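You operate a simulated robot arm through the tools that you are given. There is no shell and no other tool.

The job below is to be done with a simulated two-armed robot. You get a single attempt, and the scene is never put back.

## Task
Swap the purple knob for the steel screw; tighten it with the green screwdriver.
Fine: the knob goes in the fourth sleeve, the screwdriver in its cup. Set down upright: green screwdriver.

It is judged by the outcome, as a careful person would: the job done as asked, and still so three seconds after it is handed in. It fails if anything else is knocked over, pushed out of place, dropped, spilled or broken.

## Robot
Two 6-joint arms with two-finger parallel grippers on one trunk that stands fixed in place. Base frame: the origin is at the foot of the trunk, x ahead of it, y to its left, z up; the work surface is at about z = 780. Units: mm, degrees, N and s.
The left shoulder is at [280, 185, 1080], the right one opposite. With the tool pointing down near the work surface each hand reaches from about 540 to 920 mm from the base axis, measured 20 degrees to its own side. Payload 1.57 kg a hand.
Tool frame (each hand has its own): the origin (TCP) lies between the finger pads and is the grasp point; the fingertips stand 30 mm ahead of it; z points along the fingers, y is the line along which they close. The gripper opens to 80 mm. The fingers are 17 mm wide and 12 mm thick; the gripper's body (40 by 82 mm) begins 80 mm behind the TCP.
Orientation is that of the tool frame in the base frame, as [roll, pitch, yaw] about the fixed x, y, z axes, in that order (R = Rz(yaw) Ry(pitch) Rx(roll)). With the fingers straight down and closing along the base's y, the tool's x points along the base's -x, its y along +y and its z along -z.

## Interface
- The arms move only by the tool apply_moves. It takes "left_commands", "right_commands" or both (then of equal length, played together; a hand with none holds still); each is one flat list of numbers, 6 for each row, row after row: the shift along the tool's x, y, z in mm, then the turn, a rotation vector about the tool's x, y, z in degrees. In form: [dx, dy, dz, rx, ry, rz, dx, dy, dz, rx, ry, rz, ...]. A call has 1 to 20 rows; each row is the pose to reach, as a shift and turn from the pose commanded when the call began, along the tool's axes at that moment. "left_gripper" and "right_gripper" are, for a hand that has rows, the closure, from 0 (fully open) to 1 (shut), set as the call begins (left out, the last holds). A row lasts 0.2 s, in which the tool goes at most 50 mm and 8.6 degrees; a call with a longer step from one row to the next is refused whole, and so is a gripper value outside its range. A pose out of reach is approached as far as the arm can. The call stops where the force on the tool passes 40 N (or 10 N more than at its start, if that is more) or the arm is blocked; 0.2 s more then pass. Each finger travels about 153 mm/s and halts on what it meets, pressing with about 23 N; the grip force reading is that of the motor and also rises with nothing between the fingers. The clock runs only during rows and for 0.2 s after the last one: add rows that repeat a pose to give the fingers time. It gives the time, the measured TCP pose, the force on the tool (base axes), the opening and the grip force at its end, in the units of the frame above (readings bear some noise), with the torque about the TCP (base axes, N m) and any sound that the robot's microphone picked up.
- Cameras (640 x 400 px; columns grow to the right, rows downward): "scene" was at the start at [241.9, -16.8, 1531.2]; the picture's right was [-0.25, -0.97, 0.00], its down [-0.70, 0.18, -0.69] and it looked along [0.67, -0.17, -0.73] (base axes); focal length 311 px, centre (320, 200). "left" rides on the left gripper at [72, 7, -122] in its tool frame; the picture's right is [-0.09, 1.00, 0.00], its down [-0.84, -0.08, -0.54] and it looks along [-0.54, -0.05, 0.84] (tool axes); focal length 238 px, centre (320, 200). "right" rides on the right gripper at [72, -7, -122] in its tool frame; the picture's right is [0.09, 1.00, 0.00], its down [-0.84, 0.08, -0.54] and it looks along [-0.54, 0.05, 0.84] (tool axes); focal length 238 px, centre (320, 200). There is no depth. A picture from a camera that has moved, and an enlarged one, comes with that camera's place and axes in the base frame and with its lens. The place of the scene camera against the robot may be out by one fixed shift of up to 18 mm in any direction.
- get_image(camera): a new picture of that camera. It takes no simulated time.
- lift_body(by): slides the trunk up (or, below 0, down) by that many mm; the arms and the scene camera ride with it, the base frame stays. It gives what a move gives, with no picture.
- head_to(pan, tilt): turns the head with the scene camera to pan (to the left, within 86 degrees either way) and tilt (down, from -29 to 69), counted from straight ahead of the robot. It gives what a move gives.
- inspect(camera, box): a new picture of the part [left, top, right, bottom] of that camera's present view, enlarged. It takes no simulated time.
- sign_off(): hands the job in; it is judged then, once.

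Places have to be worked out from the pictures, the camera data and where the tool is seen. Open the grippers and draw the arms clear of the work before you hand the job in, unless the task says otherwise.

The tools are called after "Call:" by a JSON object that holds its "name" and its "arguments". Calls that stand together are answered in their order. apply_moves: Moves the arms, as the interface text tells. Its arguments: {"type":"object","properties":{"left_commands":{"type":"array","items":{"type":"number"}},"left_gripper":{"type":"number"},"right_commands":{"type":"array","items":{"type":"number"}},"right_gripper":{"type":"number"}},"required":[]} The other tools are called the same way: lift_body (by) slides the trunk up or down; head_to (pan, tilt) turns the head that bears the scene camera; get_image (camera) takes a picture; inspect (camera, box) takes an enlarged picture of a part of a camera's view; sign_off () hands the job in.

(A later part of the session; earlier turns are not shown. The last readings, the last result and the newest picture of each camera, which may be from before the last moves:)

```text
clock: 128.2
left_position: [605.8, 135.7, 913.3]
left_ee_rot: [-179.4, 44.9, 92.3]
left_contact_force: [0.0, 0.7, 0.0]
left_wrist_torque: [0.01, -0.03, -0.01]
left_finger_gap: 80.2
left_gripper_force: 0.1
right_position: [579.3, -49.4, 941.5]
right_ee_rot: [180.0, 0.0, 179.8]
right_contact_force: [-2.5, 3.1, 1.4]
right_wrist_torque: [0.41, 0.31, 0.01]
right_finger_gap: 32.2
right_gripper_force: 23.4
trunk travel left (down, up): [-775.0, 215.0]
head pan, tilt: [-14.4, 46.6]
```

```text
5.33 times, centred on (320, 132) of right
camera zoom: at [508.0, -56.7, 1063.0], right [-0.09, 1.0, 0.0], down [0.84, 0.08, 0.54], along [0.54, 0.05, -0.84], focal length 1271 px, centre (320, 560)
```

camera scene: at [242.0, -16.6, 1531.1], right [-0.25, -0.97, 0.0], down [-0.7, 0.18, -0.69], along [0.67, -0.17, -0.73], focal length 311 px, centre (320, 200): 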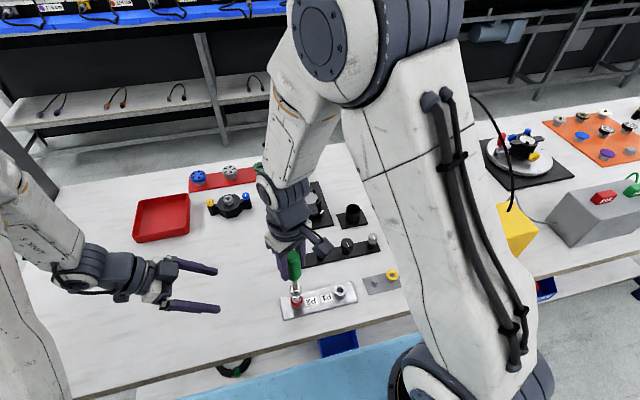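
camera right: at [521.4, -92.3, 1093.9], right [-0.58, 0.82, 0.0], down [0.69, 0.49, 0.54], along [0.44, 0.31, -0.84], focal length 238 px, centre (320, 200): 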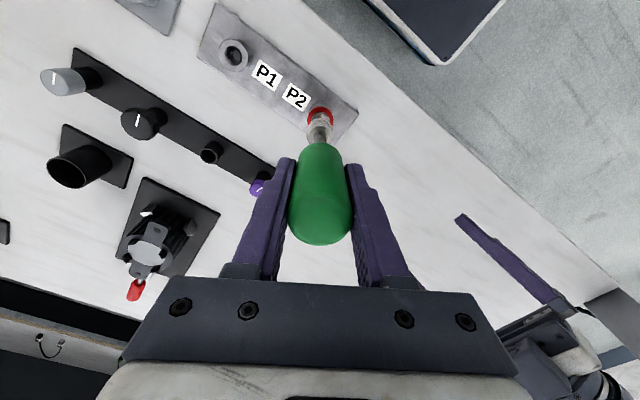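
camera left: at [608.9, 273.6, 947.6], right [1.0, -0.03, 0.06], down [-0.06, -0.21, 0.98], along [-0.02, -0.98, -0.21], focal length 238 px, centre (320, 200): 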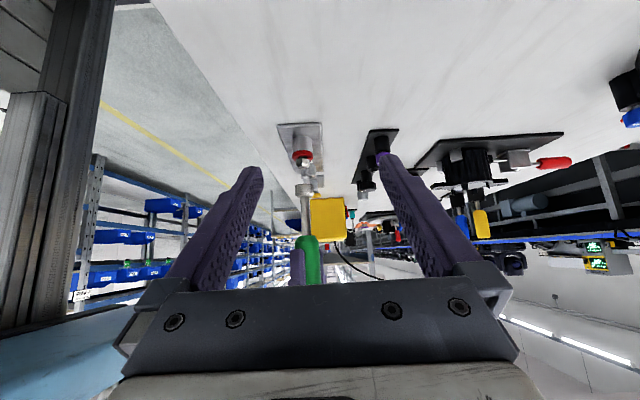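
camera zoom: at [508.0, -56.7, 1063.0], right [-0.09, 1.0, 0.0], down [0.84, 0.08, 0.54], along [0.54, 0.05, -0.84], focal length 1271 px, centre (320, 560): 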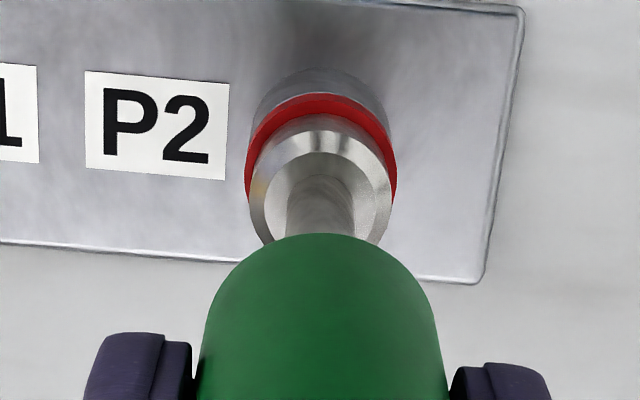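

The driver has descended about 2 mm with negligible torque, so the screw is running in. I continue clockwise another 150°, following down.

Call:
{"name": "apply_moves", "arguments": {"right_commands": [0, 0, 0.1, 0, 0, 8, 0, 0, 0.2, 0, 0, 16, 0, 0, 0.3, 0, 0, 24, 0, 0, 0.4, 0, 0, 32, 0, 0, 0.5, 0, 0, 40, 0, 0, 0.6, 0, 0, 48, 0, 0, 0.7, 0, 0, 56, 0, 0, 0.8, 0, 0, 64, 0, 0, 0.9, 0, 0, 72, 0, 0, 1.0, 0, 0, 80, 0, 0, 1.1, 0, 0, 88, 0, 0, 1.2, 0, 0, 96, 0, 0, 1.3, 0, 0, 104, 0, 0, 1.4, 0, 0, 112, 0, 0, 1.5, 0, 0, 120, 0, 0, 1.6, 0, 0, 128, 0, 0, 1.7, 0, 0, 136, 0, 0, 1.8, 0, 0, 144, 0, 0, 1.9, 0, 0, 150]}}

Call:
{"name": "inspect", "arguments": {"camera": "left", "box": [285, 135, 325, 185]}}

Call:
{"name": "inspect", "arguments": {"camera": "right", "box": [285, 95, 355, 170]}}

```text
clock: 132.2
left_position: [605.0, 134.5, 912.9]
left_ee_rot: [-179.4, 44.8, 92.4]
left_contact_force: [-0.4, -0.6, 0.1]
left_wrist_torque: [0.01, 0.01, 0.02]
left_finger_gap: 80.1
left_gripper_force: 0.1
right_position: [580.0, -50.7, 939.2]
right_ee_rot: [-179.7, -0.2, 29.9]
right_contact_force: [2.5, -4.3, 6.4]
right_wrist_torque: [-0.53, -0.22, 0.04]
right_finger_gap: 32.2
right_gripper_force: 23.5
trunk travel left (down, up): [-775.0, 215.0]
head pan, tilt: [-14.4, 46.6]
```

```text
8.00 times, centred on (305, 160) of left
camera zoom: at [608.8, 273.5, 947.8], right [1.0, -0.03, 0.06], down [-0.06, -0.21, 0.98], along [-0.02, -0.98, -0.21], focal length 1907 px, centre (440, 520)
```

zoom: 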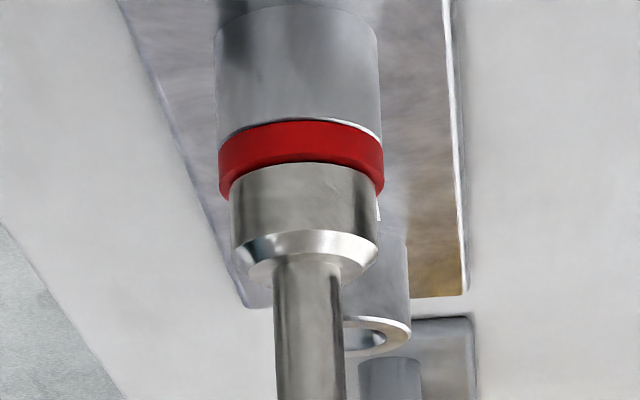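

```text
5.33 times, centred on (320, 132) of right
camera zoom: at [639.4, -10.0, 1061.0], right [0.58, -0.82, -0.01], down [-0.69, -0.49, 0.54], along [-0.44, -0.31, -0.84], focal length 1271 px, centre (320, 560)
```

zoom: 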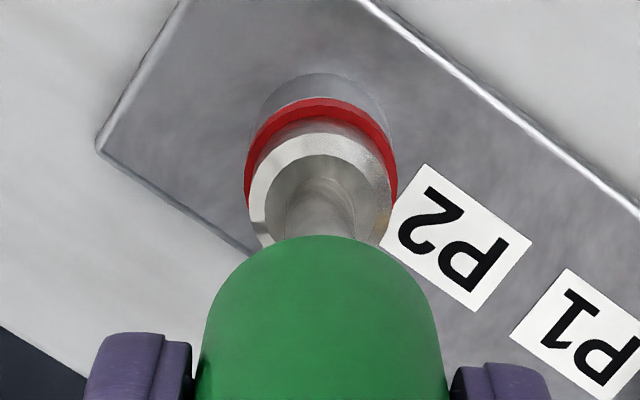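

The socket is now almost at the ring after 300° by driver. Torque is still low at 0.04 N·m, so I try continuing clockwise 40° past this wrist angle to feel it tighten.

Call:
{"name": "apply_moves", "arguments": {"right_commands": [0, 0, 0.1, 0, 0, 8, 0, 0, 0.2, 0, 0, 16, 0, 0, 0.3, 0, 0, 24, 0, 0, 0.4, 0, 0, 32, 0, 0, 0.5, 0, 0, 40]}}

Call:
{"name": "inspect", "arguments": {"camera": "left", "box": [285, 135, 325, 185]}}

Call:
{"name": "inspect", "arguments": {"camera": "right", "box": [285, 95, 355, 170]}}

```text
clock: 133.4
left_position: [605.4, 136.9, 912.5]
left_ee_rot: [-179.3, 45.0, 92.2]
left_contact_force: [-0.8, -0.3, 0.7]
left_wrist_torque: [-0.03, -0.01, 0.0]
left_finger_gap: 79.8
left_gripper_force: 0.1
right_position: [545.6, -69.7, 897.5]
right_ee_rot: [-178.3, -0.6, -10.1]
right_contact_force: [0.0, 0.1, -0.7]
right_wrist_torque: [0.03, 0.02, 0.01]
right_finger_gap: 20.1
right_gripper_force: 0.0
right hand out of reach, approached as far as the arm can: row 1, 2, 3, 4, 5
trunk travel left (down, up): [-775.0, 215.0]
head pan, tilt: [-14.4, 46.6]
```

```text
8.00 times, centred on (305, 160) of left
camera zoom: at [608.7, 273.8, 947.5], right [1.0, -0.03, 0.06], down [-0.06, -0.21, 0.98], along [-0.02, -0.98, -0.21], focal length 1907 px, centre (440, 520)
```

zoom: 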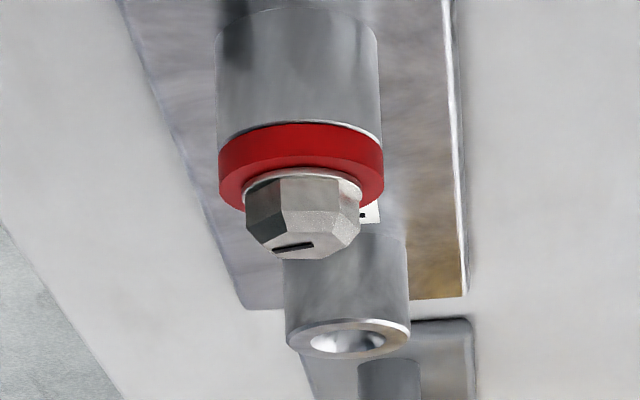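

```text
5.33 times, centred on (320, 132) of right
camera zoom: at [616.6, -79.4, 1020.1], right [-0.08, -1.0, -0.03], down [-0.85, 0.06, 0.53], along [-0.53, 0.07, -0.85], focal length 1271 px, centre (320, 560)
```

zoom: 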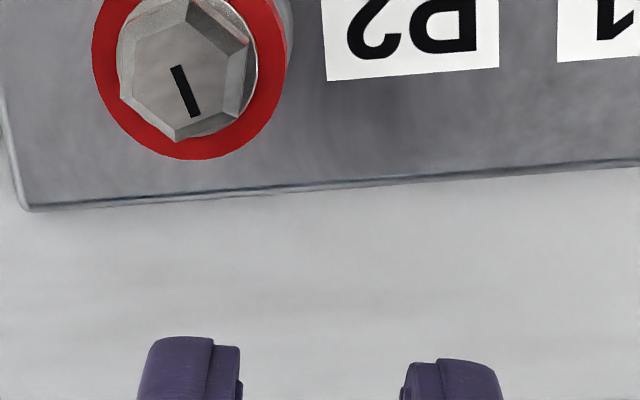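

Pushing past the wrist limit threw the hand aside and the driver slipped out of the grip. I stop and look for where the screwdriver went before moving anything.

Call:
{"name": "get_image", "arguments": {"camera": "scene"}}

Call:
{"name": "get_image", "arguments": {"camera": "right"}}

Call:
{"name": "get_image", "arguments": {"camera": "left"}}

```text
taken
camera scene: at [241.9, -16.8, 1531.0], right [-0.25, -0.97, 0.0], down [-0.7, 0.18, -0.69], along [0.67, -0.17, -0.73], focal length 311 px, centre (320, 200)
```

scene: 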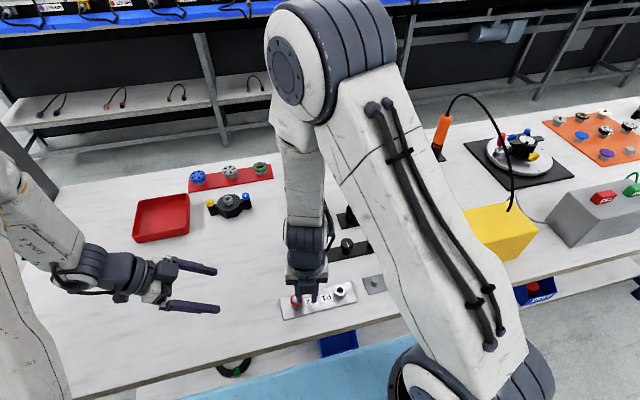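

```text
taken
camera right: at [616.6, -79.4, 1020.1], right [-0.08, -1.0, -0.03], down [-0.85, 0.06, 0.53], along [-0.53, 0.07, -0.85], focal length 238 px, centre (320, 200)
```

right: 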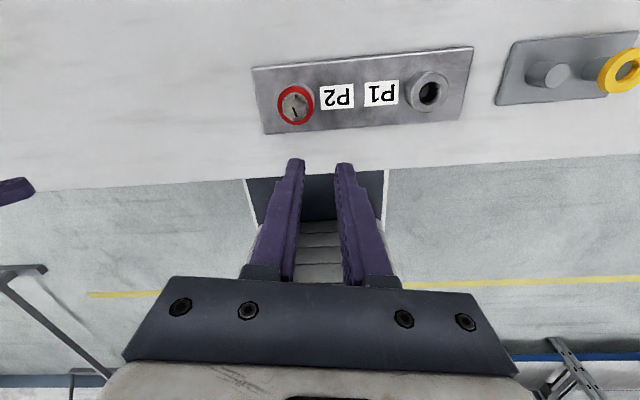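

```text
taken
camera left: at [608.7, 273.8, 947.5], right [1.0, -0.03, 0.06], down [-0.06, -0.21, 0.98], along [-0.02, -0.98, -0.21], focal length 238 px, centre (320, 200)
```

left: 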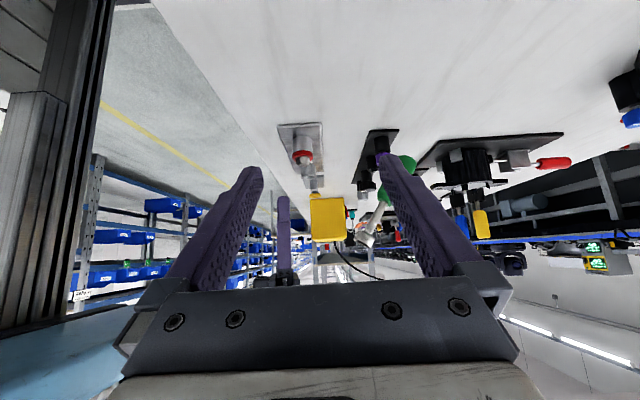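

I can see parts of the driver in the left view near the rack. I zoom in on it there.

Call:
{"name": "inspect", "arguments": {"camera": "left", "box": [340, 130, 440, 260]}}

Call:
{"name": "inspect", "arguments": {"camera": "scene", "box": [270, 170, 400, 320]}}

```text
3.08 times, centred on (390, 195) of left
camera zoom: at [608.7, 273.8, 947.5], right [1.0, -0.03, 0.06], down [-0.06, -0.21, 0.98], along [-0.02, -0.98, -0.21], focal length 733 px, centre (105, 215)
```

zoom: 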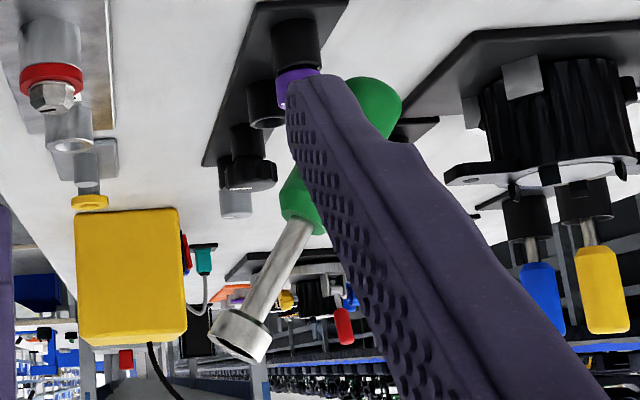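

```text
2.67 times, centred on (335, 245) of scene
camera zoom: at [241.9, -16.8, 1531.0], right [-0.25, -0.97, 0.0], down [-0.7, 0.18, -0.69], along [0.67, -0.17, -0.73], focal length 828 px, centre (280, 80)
```

zoom: 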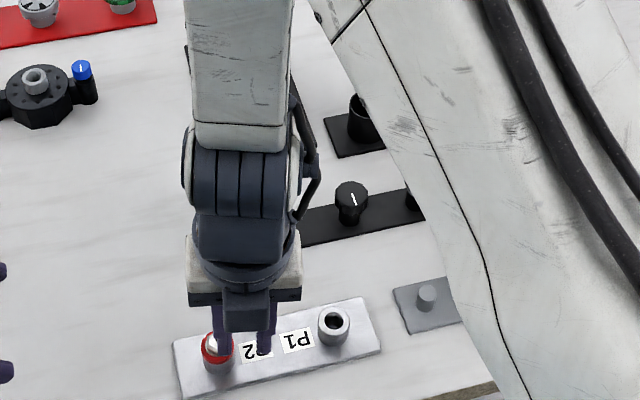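

The driver seems to be mid-fall beside the clamp, handle end down near (765, -185). I bring the right hand back to a reachable pose and straight up, then see where the driver comes to rest.

Call:
{"name": "apply_moves", "arguments": {"right_commands": [0, 0, -10, 0, 0, -8, 0, 0, -25, 0, 0, -16, 0, 0, -40, 0, 0, -24, 0, 0, -55, 0, 0, -32, 0, 0, -70, 0, 0, -40, 0, 0, -80, 0, 0, -40], "right_gripper": 0.3}}

Call:
{"name": "get_image", "arguments": {"camera": "left"}}

Call:
{"name": "get_image", "arguments": {"camera": "scene"}}

Call:
{"name": "get_image", "arguments": {"camera": "right"}}

```text
clock: 134.8
left_position: [605.2, 135.7, 913.3]
left_ee_rot: [-179.4, 44.9, 92.4]
left_contact_force: [0.2, 0.0, 1.0]
left_wrist_torque: [0.0, 0.01, 0.0]
left_finger_gap: 79.9
left_gripper_force: 0.1
right_position: [548.5, -69.6, 977.1]
right_ee_rot: [-179.8, 0.0, 30.1]
right_contact_force: [-0.6, 1.9, -0.3]
right_wrist_torque: [-0.02, -0.03, -0.01]
right_finger_gap: 56.0
right_gripper_force: 0.2
right hand out of reach, approached as far as the arm can: row 1, 2, 3, 4
trunk travel left (down, up): [-775.0, 215.0]
head pan, tilt: [-14.4, 46.6]
```

```text
taken
camera left: at [608.9, 273.7, 947.7], right [1.0, -0.03, 0.06], down [-0.06, -0.21, 0.98], along [-0.02, -0.98, -0.21], focal length 238 px, centre (320, 200)
```

left: 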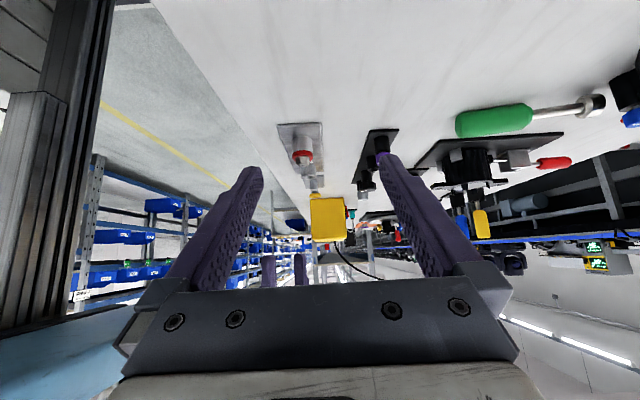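

```text
taken
camera scene: at [241.9, -16.4, 1531.2], right [-0.25, -0.97, 0.0], down [-0.7, 0.18, -0.69], along [0.67, -0.17, -0.73], focal length 311 px, centre (320, 200)
```

scene: 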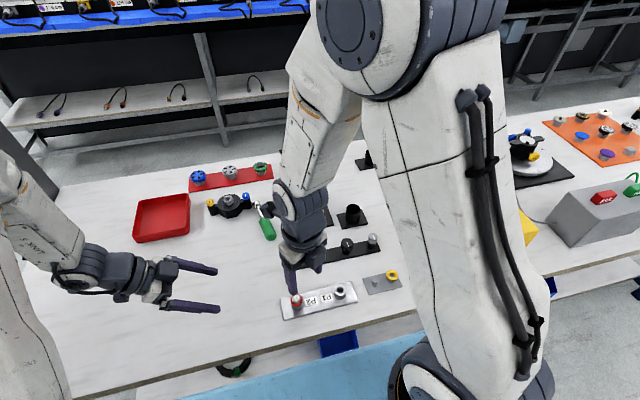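

```text
taken
camera right: at [607.2, -28.6, 1099.7], right [0.58, -0.82, 0.0], down [-0.68, -0.49, 0.54], along [-0.44, -0.31, -0.84], focal length 238 px, centre (320, 200)
```

right: 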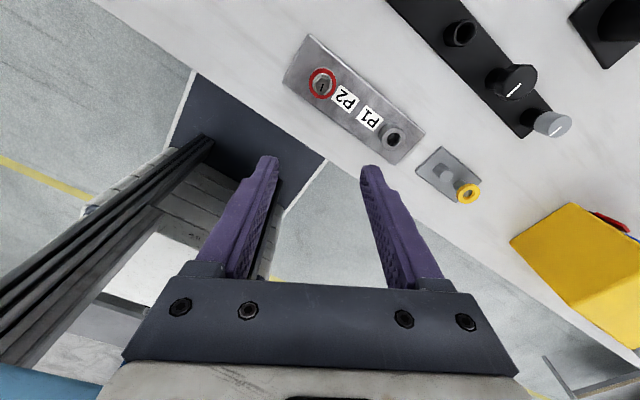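

The driver has bounced to the open table area near the octagonal device. I let time run a moment with the arms holding still, to see where it settles.

Call:
{"name": "apply_moves", "arguments": {"right_commands": [0, 0, 0, 0, 0, 0, 0, 0, 0, 0, 0, 0, 0, 0, 0, 0, 0, 0, 0, 0, 0, 0, 0, 0, 0, 0, 0, 0, 0, 0]}}

Call:
{"name": "get_image", "arguments": {"camera": "scene"}}

Call:
{"name": "inspect", "arguments": {"camera": "scene", "box": [190, 160, 310, 260]}}

Call:
{"name": "inspect", "arguments": {"camera": "left", "box": [400, 60, 640, 200]}}

```text
clock: 136.0
left_position: [605.8, 136.6, 911.9]
left_ee_rot: [-179.3, 44.9, 92.3]
left_contact_force: [-0.3, 0.3, 0.0]
left_wrist_torque: [0.02, 0.0, 0.01]
left_finger_gap: 80.1
left_gripper_force: 0.1
right_position: [547.1, -70.7, 976.3]
right_ee_rot: [-179.8, 0.0, 30.0]
right_contact_force: [0.0, 0.0, -0.8]
right_wrist_torque: [0.04, 0.0, 0.0]
right_finger_gap: 56.1
right_gripper_force: 0.1
trunk travel left (down, up): [-775.0, 215.0]
head pan, tilt: [-14.4, 46.6]
```

```text
taken
camera scene: at [241.9, -16.5, 1531.2], right [-0.25, -0.97, 0.0], down [-0.7, 0.18, -0.69], along [0.67, -0.17, -0.73], focal length 311 px, centre (320, 200)
```

scene: 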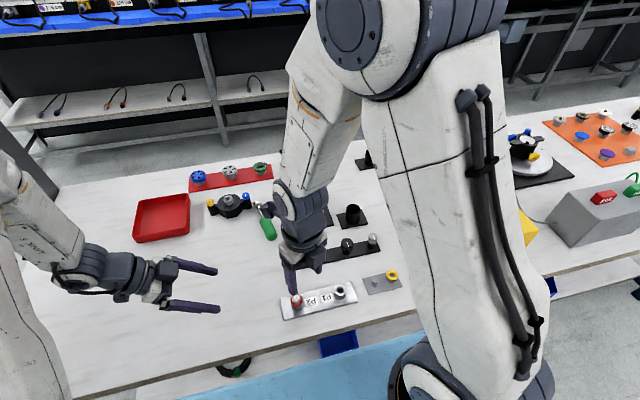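

```text
4.00 times, centred on (250, 210) of scene
camera zoom: at [241.9, -16.5, 1531.2], right [-0.25, -0.97, 0.0], down [-0.7, 0.18, -0.69], along [0.67, -0.17, -0.73], focal length 1242 px, centre (600, 160)
```

zoom: 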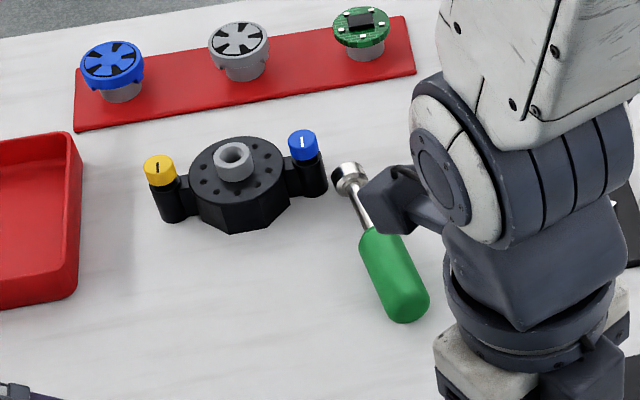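

```text
2.67 times, centred on (520, 130) of left
camera zoom: at [608.9, 273.6, 947.7], right [1.0, -0.03, 0.06], down [-0.06, -0.21, 0.98], along [-0.02, -0.98, -0.21], focal length 636 px, centre (-213, 387)
```

zoom: 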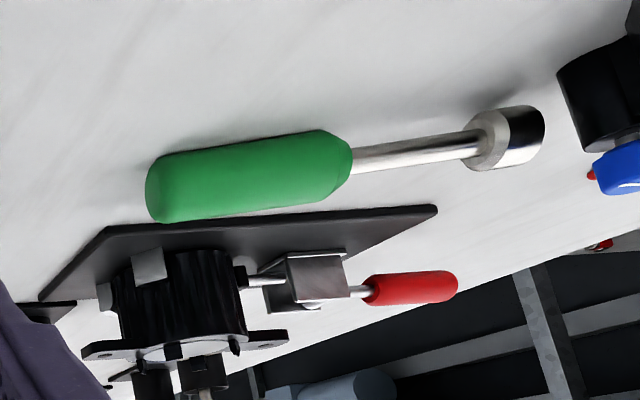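

The driver is lying still on open table, roughly from the butt at (799, -16) to the socket at (933, 10), and nothing else appears displaced. Before recovering it I check the screw and the other fixtures.

Call:
{"name": "inspect", "arguments": {"camera": "right", "box": [295, 60, 345, 105]}}

Call:
{"name": "inspect", "arguments": {"camera": "left", "box": [285, 130, 325, 180]}}

Call:
{"name": "inspect", "arguments": {"camera": "left", "box": [320, 110, 420, 220]}}

Call:
{"name": "inspect", "arguments": {"camera": "right", "box": [380, 0, 640, 200]}}

```text
8.89 times, centred on (320, 82) of right
camera zoom: at [607.3, -28.7, 1099.5], right [0.58, -0.82, 0.0], down [-0.69, -0.49, 0.54], along [-0.44, -0.31, -0.84], focal length 2119 px, centre (320, 1244)
```

zoom: 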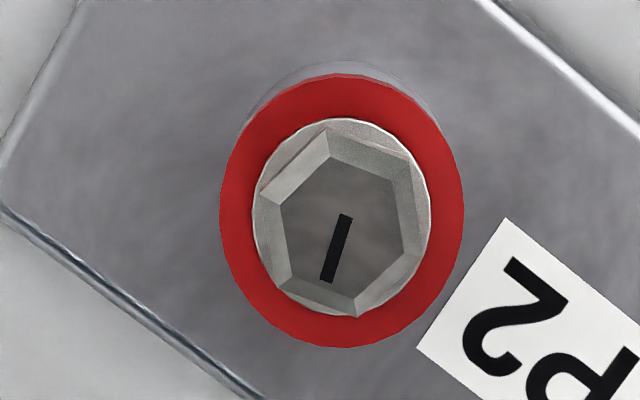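

```text
8.00 times, centred on (305, 155) of left
camera zoom: at [608.9, 273.6, 947.7], right [1.0, -0.03, 0.06], down [-0.06, -0.21, 0.98], along [-0.02, -0.98, -0.21], focal length 1907 px, centre (440, 560)
```

zoom: 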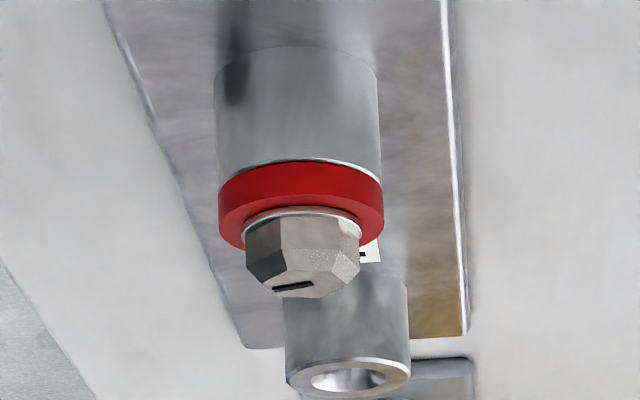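

```text
3.64 times, centred on (370, 165) of left
camera zoom: at [608.9, 273.6, 947.7], right [1.0, -0.03, 0.06], down [-0.06, -0.21, 0.98], along [-0.02, -0.98, -0.21], focal length 867 px, centre (138, 327)
```

zoom: 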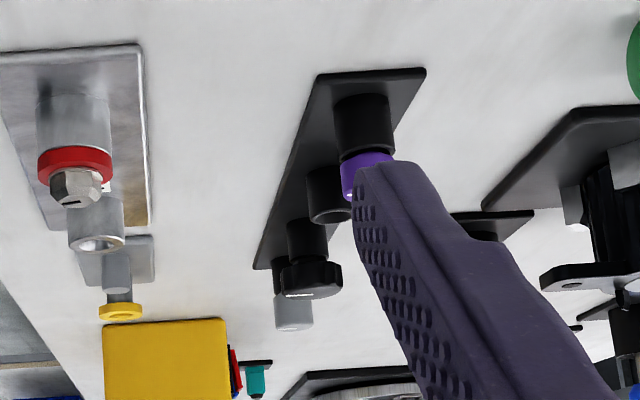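

```text
2.00 times, centred on (510, 100) of right
camera zoom: at [607.3, -28.7, 1099.5], right [0.58, -0.82, 0.0], down [-0.69, -0.49, 0.54], along [-0.44, -0.31, -0.84], focal length 477 px, centre (-60, 400)
```

zoom: 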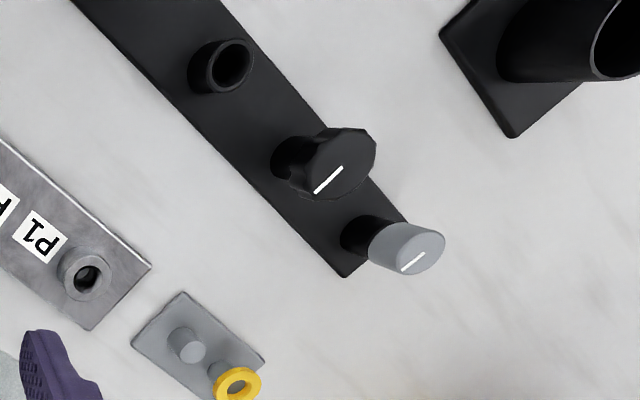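

The screw is nearly home, having turned about 340° in total, but it still needs a final tightening. The rack, clamp and panel all look undisturbed.

My plan is for the left hand to pick up the driver, stand it upright on open table while holding it, and for the right hand to take it from above. First I move the right arm aside and bring the left hand up to tool-down.

Call:
{"name": "apply_moves", "arguments": {"right_commands": [-2, 4, -8, 0, 0, -8, -6, 12, -16, 0, 0, -16, -11, 22, -24, 0, 0, -24, -17, 33, -32, 0, 0, -32, -23, 45, -40, 0, 0, -40, -29, 57, -48, 0, 0, -48, -35, 69, -56, 0, 0, -56, -41, 81, -64, 0, 0, -64, -47, 93, -72, 0, 0, -72, -53, 105, -80, 0, 0, -80, -59, 117, -88, 0, 0, -88, -65, 129, -94, 0, 0, -96, -71, 141, -98, 0, 0, -104, -77, 153, -100, 0, 0, -112, -83, 164, -100, 0, 0, -120, -89, 175, -100, 0, 0, -128, -95, 186, -100, 0, 0, -136, -100, 196, -100, 0, 0, -144, -104.6, 205, -100, 0, 0, -150, -104.6, 205, -100, 0, 0, -150], "left_commands": [-8, 0, -8, 0, 0, 0, -22, 0, -22, 0, 0, 0, -38, 0, -38, 0, 0, 0, -54, 0, -54, 0, 0, 0, -70, 0, -70, 0, 6, 0, -84, 0, -84, 0, 12, 0, -94, 0, -94, 0, 18, 0, -99, 0, -99, 0, 24, 0, -99, 0, -99, 0, 30, 0, -99, 0, -99, 0, 36, 0, -99, 0, -99, 0, 42, 0, -99, 0, -99, 0, 45, 0, -99, 0, -99, 0, 45, 0, -99, 0, -99, 0, 45, 0, -99, 0, -99, 0, 45, 0, -99, 0, -99, 0, 45, 0, -99, 0, -99, 0, 45, 0, -99, 0, -99, 0, 45, 0, -99, 0, -99, 0, 45, 0, -99, 0, -99, 0, 45, 0]}}

Call:
{"name": "get_image", "arguments": {"camera": "scene"}}

Call:
{"name": "get_image", "arguments": {"camera": "left"}}

```text
clock: 140.2
left_position: [604.5, 138.3, 1051.7]
left_ee_rot: [179.9, 0.1, 91.9]
left_contact_force: [-1.1, 0.0, 0.6]
left_wrist_torque: [-0.03, 0.01, -0.03]
left_finger_gap: 80.2
left_gripper_force: 0.0
right_position: [559.8, -301.6, 1078.5]
right_ee_rot: [-180.0, 0.0, -180.0]
right_contact_force: [0.1, 0.2, -0.3]
right_wrist_torque: [-0.04, -0.01, -0.02]
right_finger_gap: 55.8
right_gripper_force: 0.0
trunk travel left (down, up): [-775.0, 215.0]
head pan, tilt: [-14.4, 46.6]
```

```text
taken
camera scene: at [241.9, -16.7, 1531.2], right [-0.25, -0.97, 0.0], down [-0.7, 0.18, -0.69], along [0.67, -0.17, -0.73], focal length 311 px, centre (320, 200)
```

scene: 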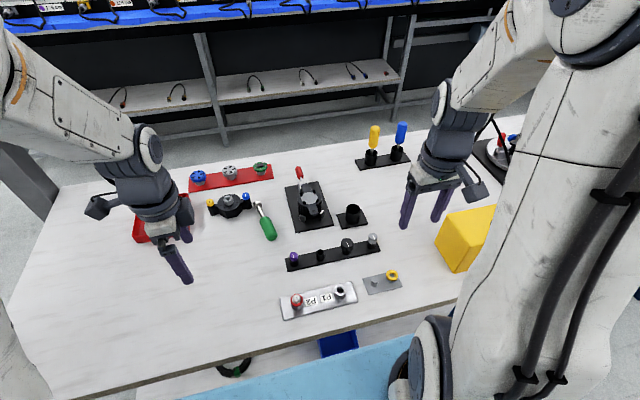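

```text
taken
camera left: at [609.8, 209.6, 1173.8], right [1.0, -0.06, 0.0], down [-0.05, -0.84, 0.54], along [-0.03, -0.54, -0.84], focal length 238 px, centre (320, 200)
```

left: 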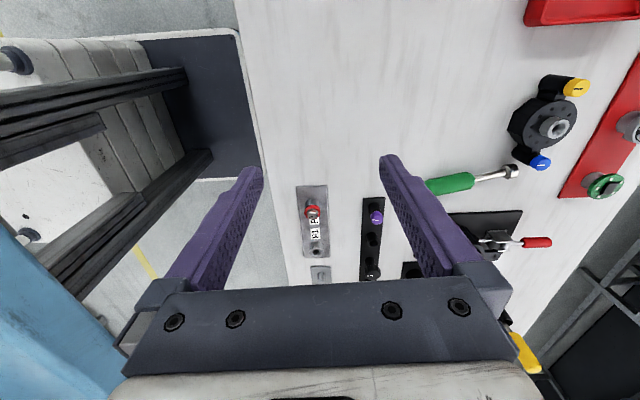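

All fixtures look in place and the driver rests clear of them. I zoom on the driver from the scene and left cameras to fix its position and direction.

Call:
{"name": "inspect", "arguments": {"camera": "scene", "box": [235, 185, 299, 250]}}

Call:
{"name": "inspect", "arguments": {"camera": "left", "box": [400, 140, 560, 240]}}

Call:
{"name": "inspect", "arguments": {"camera": "scene", "box": [276, 230, 404, 320]}}

```text
6.15 times, centred on (267, 218) of scene
camera zoom: at [241.9, -16.7, 1531.2], right [-0.25, -0.97, 0.0], down [-0.7, 0.18, -0.69], along [0.67, -0.17, -0.73], focal length 1911 px, centre (646, 92)
```

zoom: 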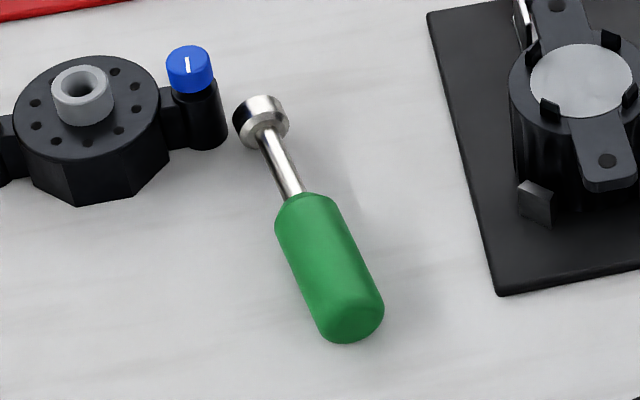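

```text
4.00 times, centred on (480, 190) of left
camera zoom: at [609.8, 209.6, 1173.8], right [1.0, -0.06, 0.0], down [-0.05, -0.84, 0.54], along [-0.03, -0.54, -0.84], focal length 953 px, centre (-320, 240)
```

zoom: 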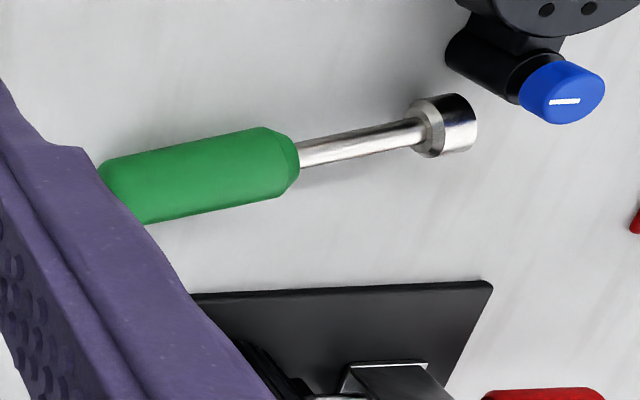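

```text
4.44 times, centred on (340, 275) of scene
camera zoom: at [241.9, -16.7, 1531.2], right [-0.25, -0.97, 0.0], down [-0.7, 0.18, -0.69], along [0.67, -0.17, -0.73], focal length 1380 px, centre (231, -133)
```

zoom: 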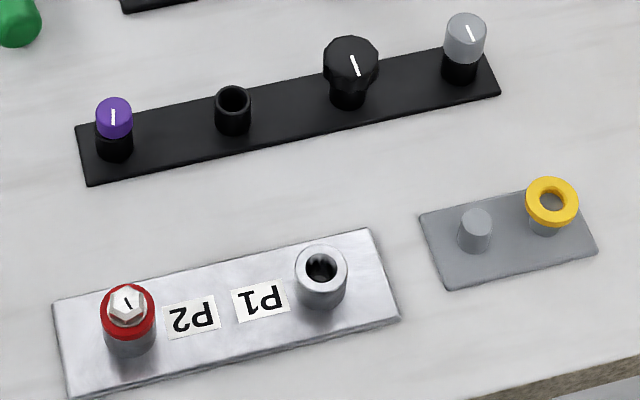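

Both cameras agree: the handle axis points 10° left of +x, with the butt at about (798, -18) and the handle at z of about 796. I bring the left hand above a point 28 mm from the butt, about (825.5, -13.5), turned square to the handle.

Call:
{"name": "apply_moves", "arguments": {"left_commands": [-3, 4, 2, 0, 0, -6.5, -10, 13, 7, 0, 0, -13, -19, 26, 14, 0, 0, -19.5, -30, 41, 22, 0, 0, -26, -41, 56, 30, 0, 0, -32.5, -52, 71, 39, 0, 0, -39, -65, 88, 48, 0, 0, -45.5, -78, 106, 57, 0, 0, -52, -91, 123, 67, 0, 0, -58.5, -103, 140, 76, 0, 0, -65, -116, 158, 85, 0, 0, -71.5, -129, 175, 95, 0, 0, -78, -140, 190, 103, 0, 0, -84.5, -149, 203, 110, 0, 0, -91, -156, 211.5, 115, 0, 0, -97, -159, 215.8, 117, 0, 0, -98.2, -159, 215.8, 117, 0, 0, -98.2]}}

Call:
{"name": "get_image", "arguments": {"camera": "left"}}

Call:
{"name": "get_image", "arguments": {"camera": "scene"}}

```text
clock: 143.8
left_position: [825.9, -14.3, 934.1]
left_ee_rot: [-180.0, -0.1, -169.8]
left_contact_force: [-0.1, -0.1, 0.1]
left_wrist_torque: [-0.02, -0.02, 0.01]
left_finger_gap: 80.1
left_gripper_force: 0.0
right_position: [559.8, -301.4, 1077.4]
right_ee_rot: [179.9, 0.0, -180.0]
right_contact_force: [-0.2, 0.4, -0.1]
right_wrist_torque: [0.0, 0.02, -0.02]
right_finger_gap: 56.2
right_gripper_force: 0.1
trunk travel left (down, up): [-775.0, 215.0]
head pan, tilt: [-14.4, 46.6]
```

```text
taken
camera left: at [755.5, -20.9, 1055.1], right [-0.09, 1.0, 0.0], down [0.84, 0.07, 0.54], along [0.54, 0.05, -0.84], focal length 238 px, centre (320, 200)
```

left: 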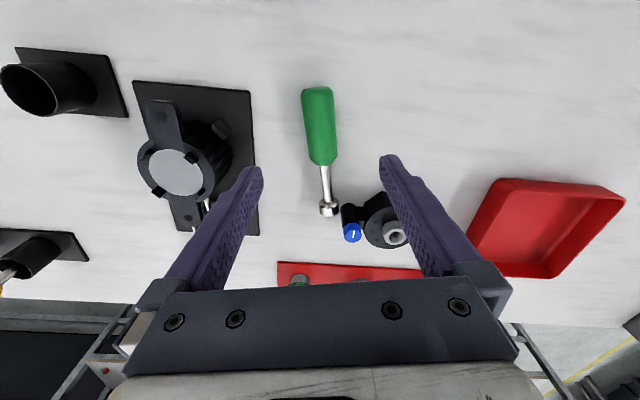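

```text
taken
camera scene: at [241.9, -16.7, 1531.2], right [-0.25, -0.97, 0.0], down [-0.7, 0.18, -0.69], along [0.67, -0.17, -0.73], focal length 311 px, centre (320, 200)
```

scene: 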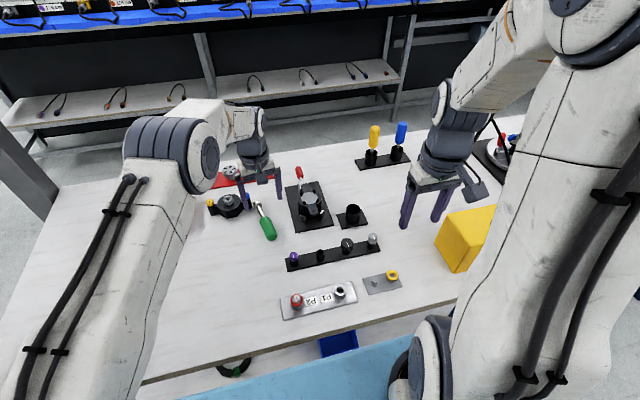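

Call:
{"name": "inspect", "arguments": {"camera": "left", "box": [280, 75, 380, 220]}}

Call:
{"name": "inspect", "arguments": {"camera": "left", "box": [288, 85, 352, 170]}}

```text
2.76 times, centred on (330, 148) of left
camera zoom: at [755.5, -20.9, 1055.1], right [-0.09, 1.0, 0.0], down [0.84, 0.07, 0.54], along [0.54, 0.05, -0.84], focal length 658 px, centre (292, 345)
```

zoom: 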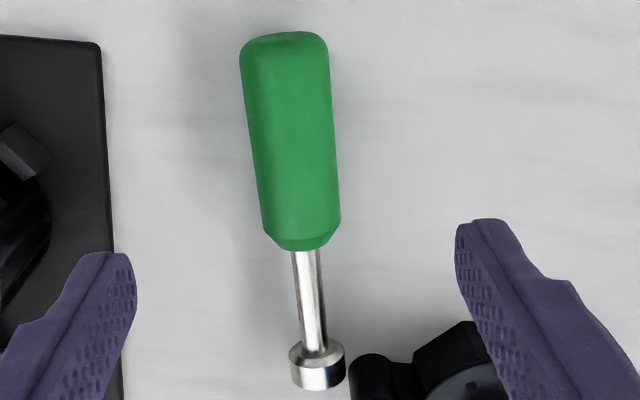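

```text
4.71 times, centred on (320, 128) of left
camera zoom: at [755.5, -20.9, 1055.1], right [-0.09, 1.0, 0.0], down [0.84, 0.07, 0.54], along [0.54, 0.05, -0.84], focal length 1122 px, centre (320, 541)
```

zoom: 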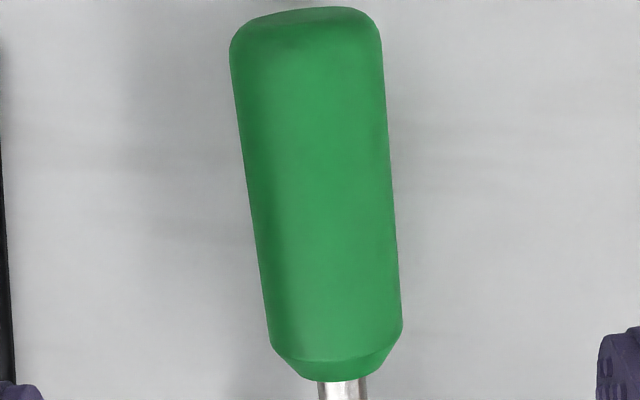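

The left hand is square to the handle and centred, gripping at mid-handle (38 mm from the butt). I lower until the fingertips are about 4 mm above the table.

Call:
{"name": "apply_moves", "arguments": {"left_commands": [0, 0.4, 20, 0, 0, 0, 0, 0.4, 50, 0, 0, 0, 0, 0.4, 80, 0, 0, 0, 0, 0.4, 105, 0, 0, 0, 0, 0.4, 118, 0, 0, 0, 0, 0.4, 120, 0, 0, 0, 0, 0.4, 120, 0, 0, 0]}}

Call:
{"name": "get_image", "arguments": {"camera": "left"}}

```text
clock: 145.4
left_position: [826.9, -14.0, 814.1]
left_ee_rot: [-180.0, 0.0, -169.9]
left_contact_force: [0.3, 0.8, -0.9]
left_wrist_torque: [0.02, 0.02, -0.03]
left_finger_gap: 79.9
left_gripper_force: 0.1
right_position: [560.5, -301.1, 1078.0]
right_ee_rot: [-179.9, 0.0, -180.0]
right_contact_force: [0.0, -1.0, 0.3]
right_wrist_torque: [0.0, -0.02, 0.0]
right_finger_gap: 55.9
right_gripper_force: 0.0
trunk travel left (down, up): [-775.0, 215.0]
head pan, tilt: [-14.4, 46.6]
```

```text
taken
camera left: at [755.1, -20.0, 936.0], right [-0.08, 1.0, 0.0], down [0.84, 0.07, 0.54], along [0.54, 0.05, -0.84], focal length 238 px, centre (320, 200)
```

left: 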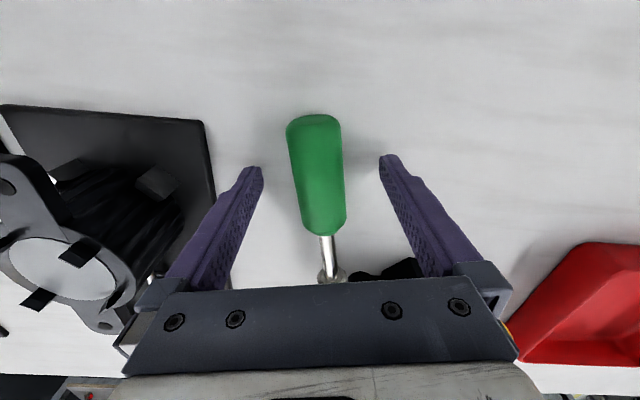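

The handle is between the fingers with room on both sides. I close the left gripper.

Call:
{"name": "apply_moves", "arguments": {"left_commands": [0, 0, 0, 0, 0, 0, 0, 0, 0, 0, 0, 0, 0, 0, 0, 0, 0, 0], "left_gripper": 0.8}}

Call:
{"name": "get_image", "arguments": {"camera": "left"}}

```text
clock: 146.2
left_position: [826.5, -14.2, 814.2]
left_ee_rot: [-180.0, 0.0, -170.0]
left_contact_force: [0.6, -0.2, 0.3]
left_wrist_torque: [0.0, 0.0, 0.01]
left_finger_gap: 31.4
left_gripper_force: 22.6
right_position: [559.8, -301.1, 1078.0]
right_ee_rot: [-180.0, 0.0, 180.0]
right_contact_force: [-0.3, 0.1, -0.4]
right_wrist_torque: [-0.02, 0.02, 0.02]
right_finger_gap: 56.0
right_gripper_force: 0.2
trunk travel left (down, up): [-775.0, 215.0]
head pan, tilt: [-14.4, 46.6]
```

```text
taken
camera left: at [755.1, -19.9, 936.0], right [-0.08, 1.0, 0.0], down [0.84, 0.07, 0.54], along [0.54, 0.05, -0.84], focal length 238 px, centre (320, 200)
```

left: 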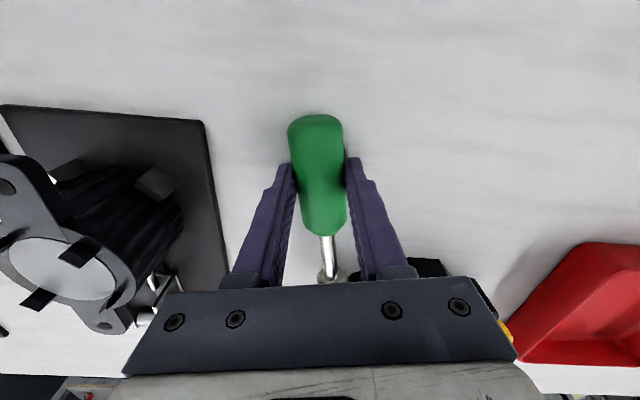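

The driver is firmly held in the left hand. I lift it clear first, then carry it back toward (600, 100) while swinging the socket end toward +y.

Call:
{"name": "apply_moves", "arguments": {"left_commands": [0, 0, -15, 0, 0, 0, 8, 0, -45, 0, 0, 0, 30, 2, -80, 0, 0, 0, 58, 8, -105, 0, 0, 0, 86, 22, -111, 0, 0, -6, 112, 42, -111, 0, 0, -14, 136, 66, -111, 0, 0, -22, 158, 90, -111, 0, 0, -30, 177, 112, -111, 0, 0, -38, 190, 130, -108, 0, 0, -46, 198, 143, -104, 0, 0, -54, 202, 150, -100, 0, 0, -62, 203.3, 151.7, -96, 0, 0, -70, 203.3, 151.7, -92, 0, 0, -78, 203.3, 151.7, -90, 0, 0, -80]}}

Call:
{"name": "get_image", "arguments": {"camera": "left"}}

Call:
{"name": "get_image", "arguments": {"camera": "scene"}}

```text
clock: 149.4
left_position: [599.4, 100.4, 904.6]
left_ee_rot: [179.9, 0.0, -89.8]
left_contact_force: [0.8, -0.2, -1.8]
left_wrist_torque: [-0.03, -0.03, 0.0]
left_finger_gap: 31.6
left_gripper_force: 22.3
right_position: [560.5, -302.4, 1078.6]
right_ee_rot: [179.9, 0.1, -180.0]
right_contact_force: [0.5, -0.7, 0.1]
right_wrist_torque: [0.01, 0.03, -0.02]
right_finger_gap: 56.0
right_gripper_force: 0.0
trunk travel left (down, up): [-775.0, 215.0]
head pan, tilt: [-14.4, 46.6]
```

```text
taken
camera left: at [593.6, 28.3, 1026.1], right [-1.0, 0.09, 0.0], down [0.07, 0.84, 0.54], along [0.05, 0.54, -0.84], focal length 238 px, centre (320, 200)
```

left: 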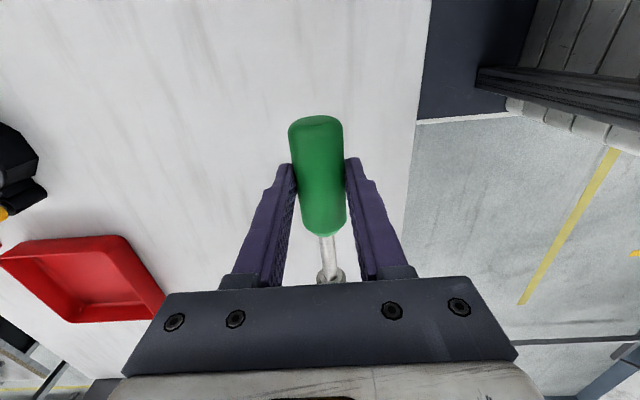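

```text
taken
camera scene: at [241.9, -16.6, 1531.2], right [-0.25, -0.97, 0.0], down [-0.7, 0.18, -0.69], along [0.67, -0.17, -0.73], focal length 311 px, centre (320, 200)
```

scene: 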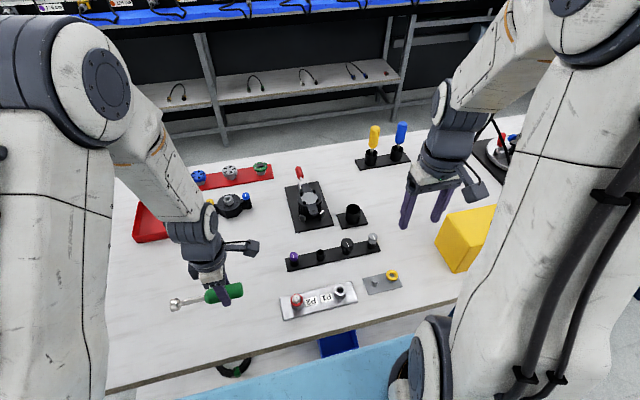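

The driver is steady in the grip. I tilt the left hand in stages, checking reach as I go, starting with the first 40°.

Call:
{"name": "apply_moves", "arguments": {"left_commands": [0, 0, 0, 0, 8, 0, 0, 0, 0, 0, 16, 0, 0, 0, 0, 0, 24, 0, 0, 0, 0, 0, 32, 0, 0, 0, 0, 0, 40, 0]}}

Call:
{"name": "apply_moves", "arguments": {"left_commands": [0, 0, 0, 0, 8, 0, 0, 0, 0, 0, 16, 0, 0, 0, 0, 0, 24, 0]}}

Call:
{"name": "get_image", "arguments": {"camera": "scene"}}

Call:
{"name": "get_image", "arguments": {"camera": "left"}}

```text
clock: 150.6
left_position: [598.7, 99.4, 903.9]
left_ee_rot: [-179.9, -40.1, -89.9]
left_contact_force: [0.1, 0.6, -1.4]
left_wrist_torque: [0.02, 0.0, -0.01]
left_finger_gap: 31.3
left_gripper_force: 23.2
left hand out of reach, approached as far as the arm can: row 1
right_position: [560.8, -301.9, 1078.0]
right_ee_rot: [-179.9, 0.0, -180.0]
right_contact_force: [-0.3, -0.6, 0.2]
right_wrist_torque: [0.02, 0.02, 0.0]
right_finger_gap: 55.7
right_gripper_force: 0.1
trunk travel left (down, up): [-775.0, 215.0]
head pan, tilt: [-14.4, 46.6]
```

```text
clock: 151.4
left_position: [600.6, 99.9, 904.0]
left_ee_rot: [180.0, -64.2, -89.9]
left_contact_force: [-0.5, -0.4, -1.1]
left_wrist_torque: [0.01, -0.01, 0.0]
left_finger_gap: 31.2
left_gripper_force: 23.5
right_position: [560.5, -301.1, 1077.6]
right_ee_rot: [-180.0, 0.0, -180.0]
right_contact_force: [-0.2, -0.3, 0.3]
right_wrist_torque: [0.0, -0.01, 0.01]
right_finger_gap: 56.0
right_gripper_force: 0.2
trunk travel left (down, up): [-775.0, 215.0]
head pan, tilt: [-14.4, 46.6]
```

```text
taken
camera scene: at [241.9, -16.6, 1531.2], right [-0.25, -0.97, 0.0], down [-0.7, 0.18, -0.69], along [0.67, -0.17, -0.73], focal length 311 px, centre (320, 200)
```

scene: 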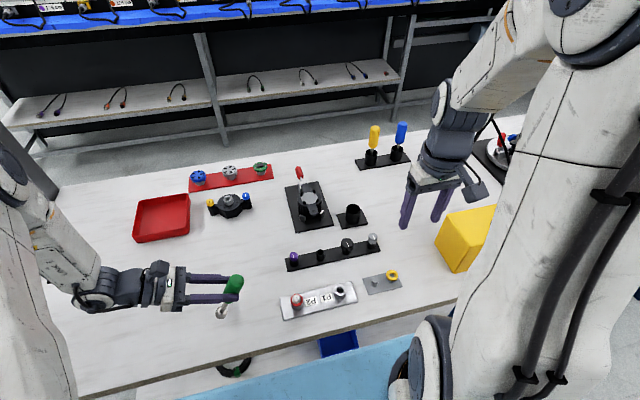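

```text
taken
camera left: at [593.3, 178.2, 1022.3], right [-1.0, 0.04, -0.08], down [0.08, 0.85, -0.52], along [0.05, -0.52, -0.85], focal length 238 px, centre (320, 200)
```

left: 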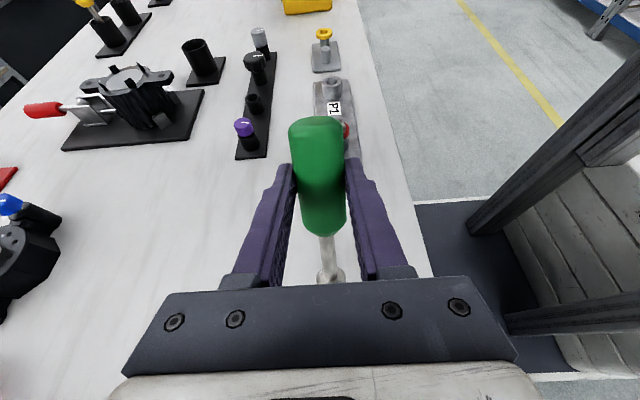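

At 64° of tilt everything is fine. I complete the last 26° so the driver hangs vertical, socket down.

Call:
{"name": "apply_moves", "arguments": {"left_commands": [0, 0, 0, 0, 8, 0, 0, 0, 0, 0, 16, 0, 0, 0, 0, 0, 24, 0, 0, 0, 0, 0, 26, 0]}}

Call:
{"name": "get_image", "arguments": {"camera": "scene"}}

Call:
{"name": "get_image", "arguments": {"camera": "left"}}

Call:
{"name": "inspect", "arguments": {"camera": "scene", "box": [180, 250, 276, 340]}}

```text
clock: 152.4
left_position: [600.3, 99.8, 904.9]
left_ee_rot: [1.8, -89.8, 88.2]
left_contact_force: [0.0, 0.3, -1.0]
left_wrist_torque: [0.0, 0.03, 0.01]
left_finger_gap: 31.4
left_gripper_force: 23.1
right_position: [559.6, -300.7, 1077.6]
right_ee_rot: [-180.0, 0.0, 180.0]
right_contact_force: [0.1, 0.1, 0.4]
right_wrist_torque: [-0.02, 0.02, 0.02]
right_finger_gap: 55.8
right_gripper_force: 0.1
trunk travel left (down, up): [-775.0, 215.0]
head pan, tilt: [-14.4, 46.6]
```

```text
taken
camera scene: at [242.0, -16.5, 1531.2], right [-0.25, -0.97, 0.0], down [-0.7, 0.18, -0.69], along [0.67, -0.17, -0.73], focal length 311 px, centre (320, 200)
```

scene: 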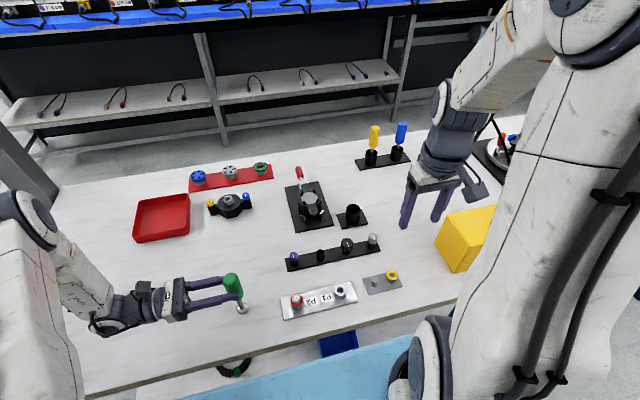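

```text
taken
camera left: at [593.0, 221.6, 975.8], right [-1.0, 0.0, -0.09], down [0.08, 0.54, -0.84], along [0.05, -0.84, -0.54], focal length 238 px, centre (320, 200)
```

left: 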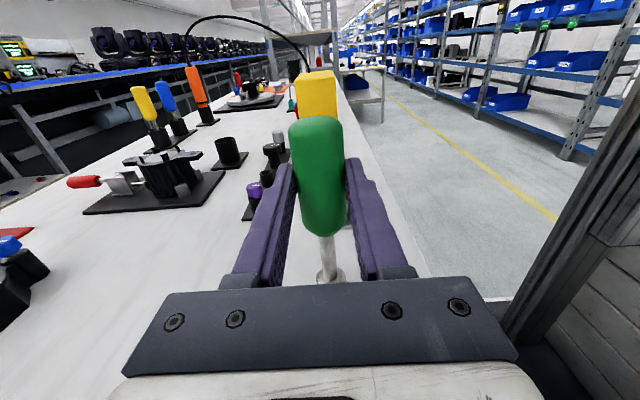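

```text
4.44 times, centred on (228, 295) of scene
camera zoom: at [242.0, -16.5, 1531.2], right [-0.25, -0.97, 0.0], down [-0.7, 0.18, -0.69], along [0.67, -0.17, -0.73], focal length 1380 px, centre (729, -222)
```

zoom: 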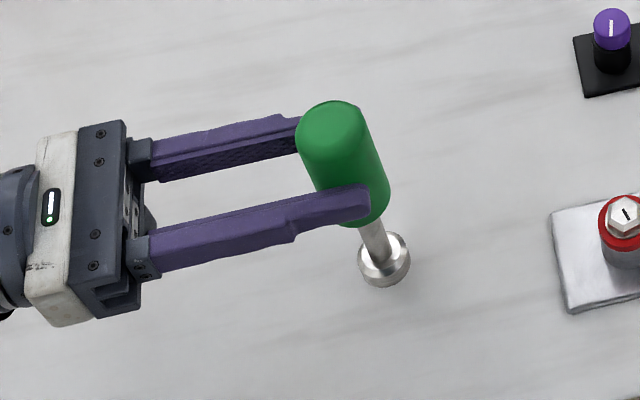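

The driver is vertical in the left hand, roughly 15 mm above the table. I lower it gently until the socket rests on the table, to stop any creep.

Call:
{"name": "apply_moves", "arguments": {"left_commands": [-4, 0, 0, 0, 0, 0, -8, 0, 0, 0, 0, 0, -11, 0, 0, 0, 0, 0]}}

Call:
{"name": "inspect", "arguments": {"camera": "scene", "box": [196, 260, 260, 320]}}

```text
clock: 153.2
left_position: [599.9, 97.9, 893.6]
left_ee_rot: [-171.7, -90.0, -98.1]
left_contact_force: [0.6, 0.6, 1.6]
left_wrist_torque: [0.09, -0.01, 0.02]
left_finger_gap: 31.0
left_gripper_force: 22.9
right_position: [560.9, -302.2, 1078.3]
right_ee_rot: [-180.0, -0.1, -179.9]
right_contact_force: [0.4, 0.1, 0.5]
right_wrist_torque: [0.0, 0.0, -0.04]
right_finger_gap: 56.0
right_gripper_force: 0.0
trunk travel left (down, up): [-775.0, 215.0]
head pan, tilt: [-14.4, 46.6]
```

```text
6.67 times, centred on (228, 290) of scene
camera zoom: at [241.8, -16.5, 1531.2], right [-0.25, -0.97, 0.0], down [-0.7, 0.18, -0.69], along [0.67, -0.17, -0.73], focal length 2070 px, centre (933, -400)
```

zoom: 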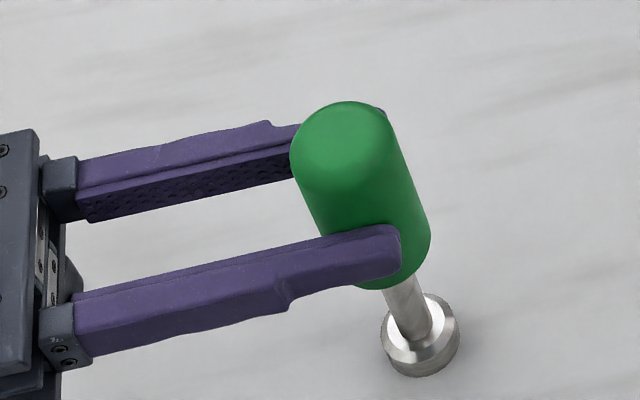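

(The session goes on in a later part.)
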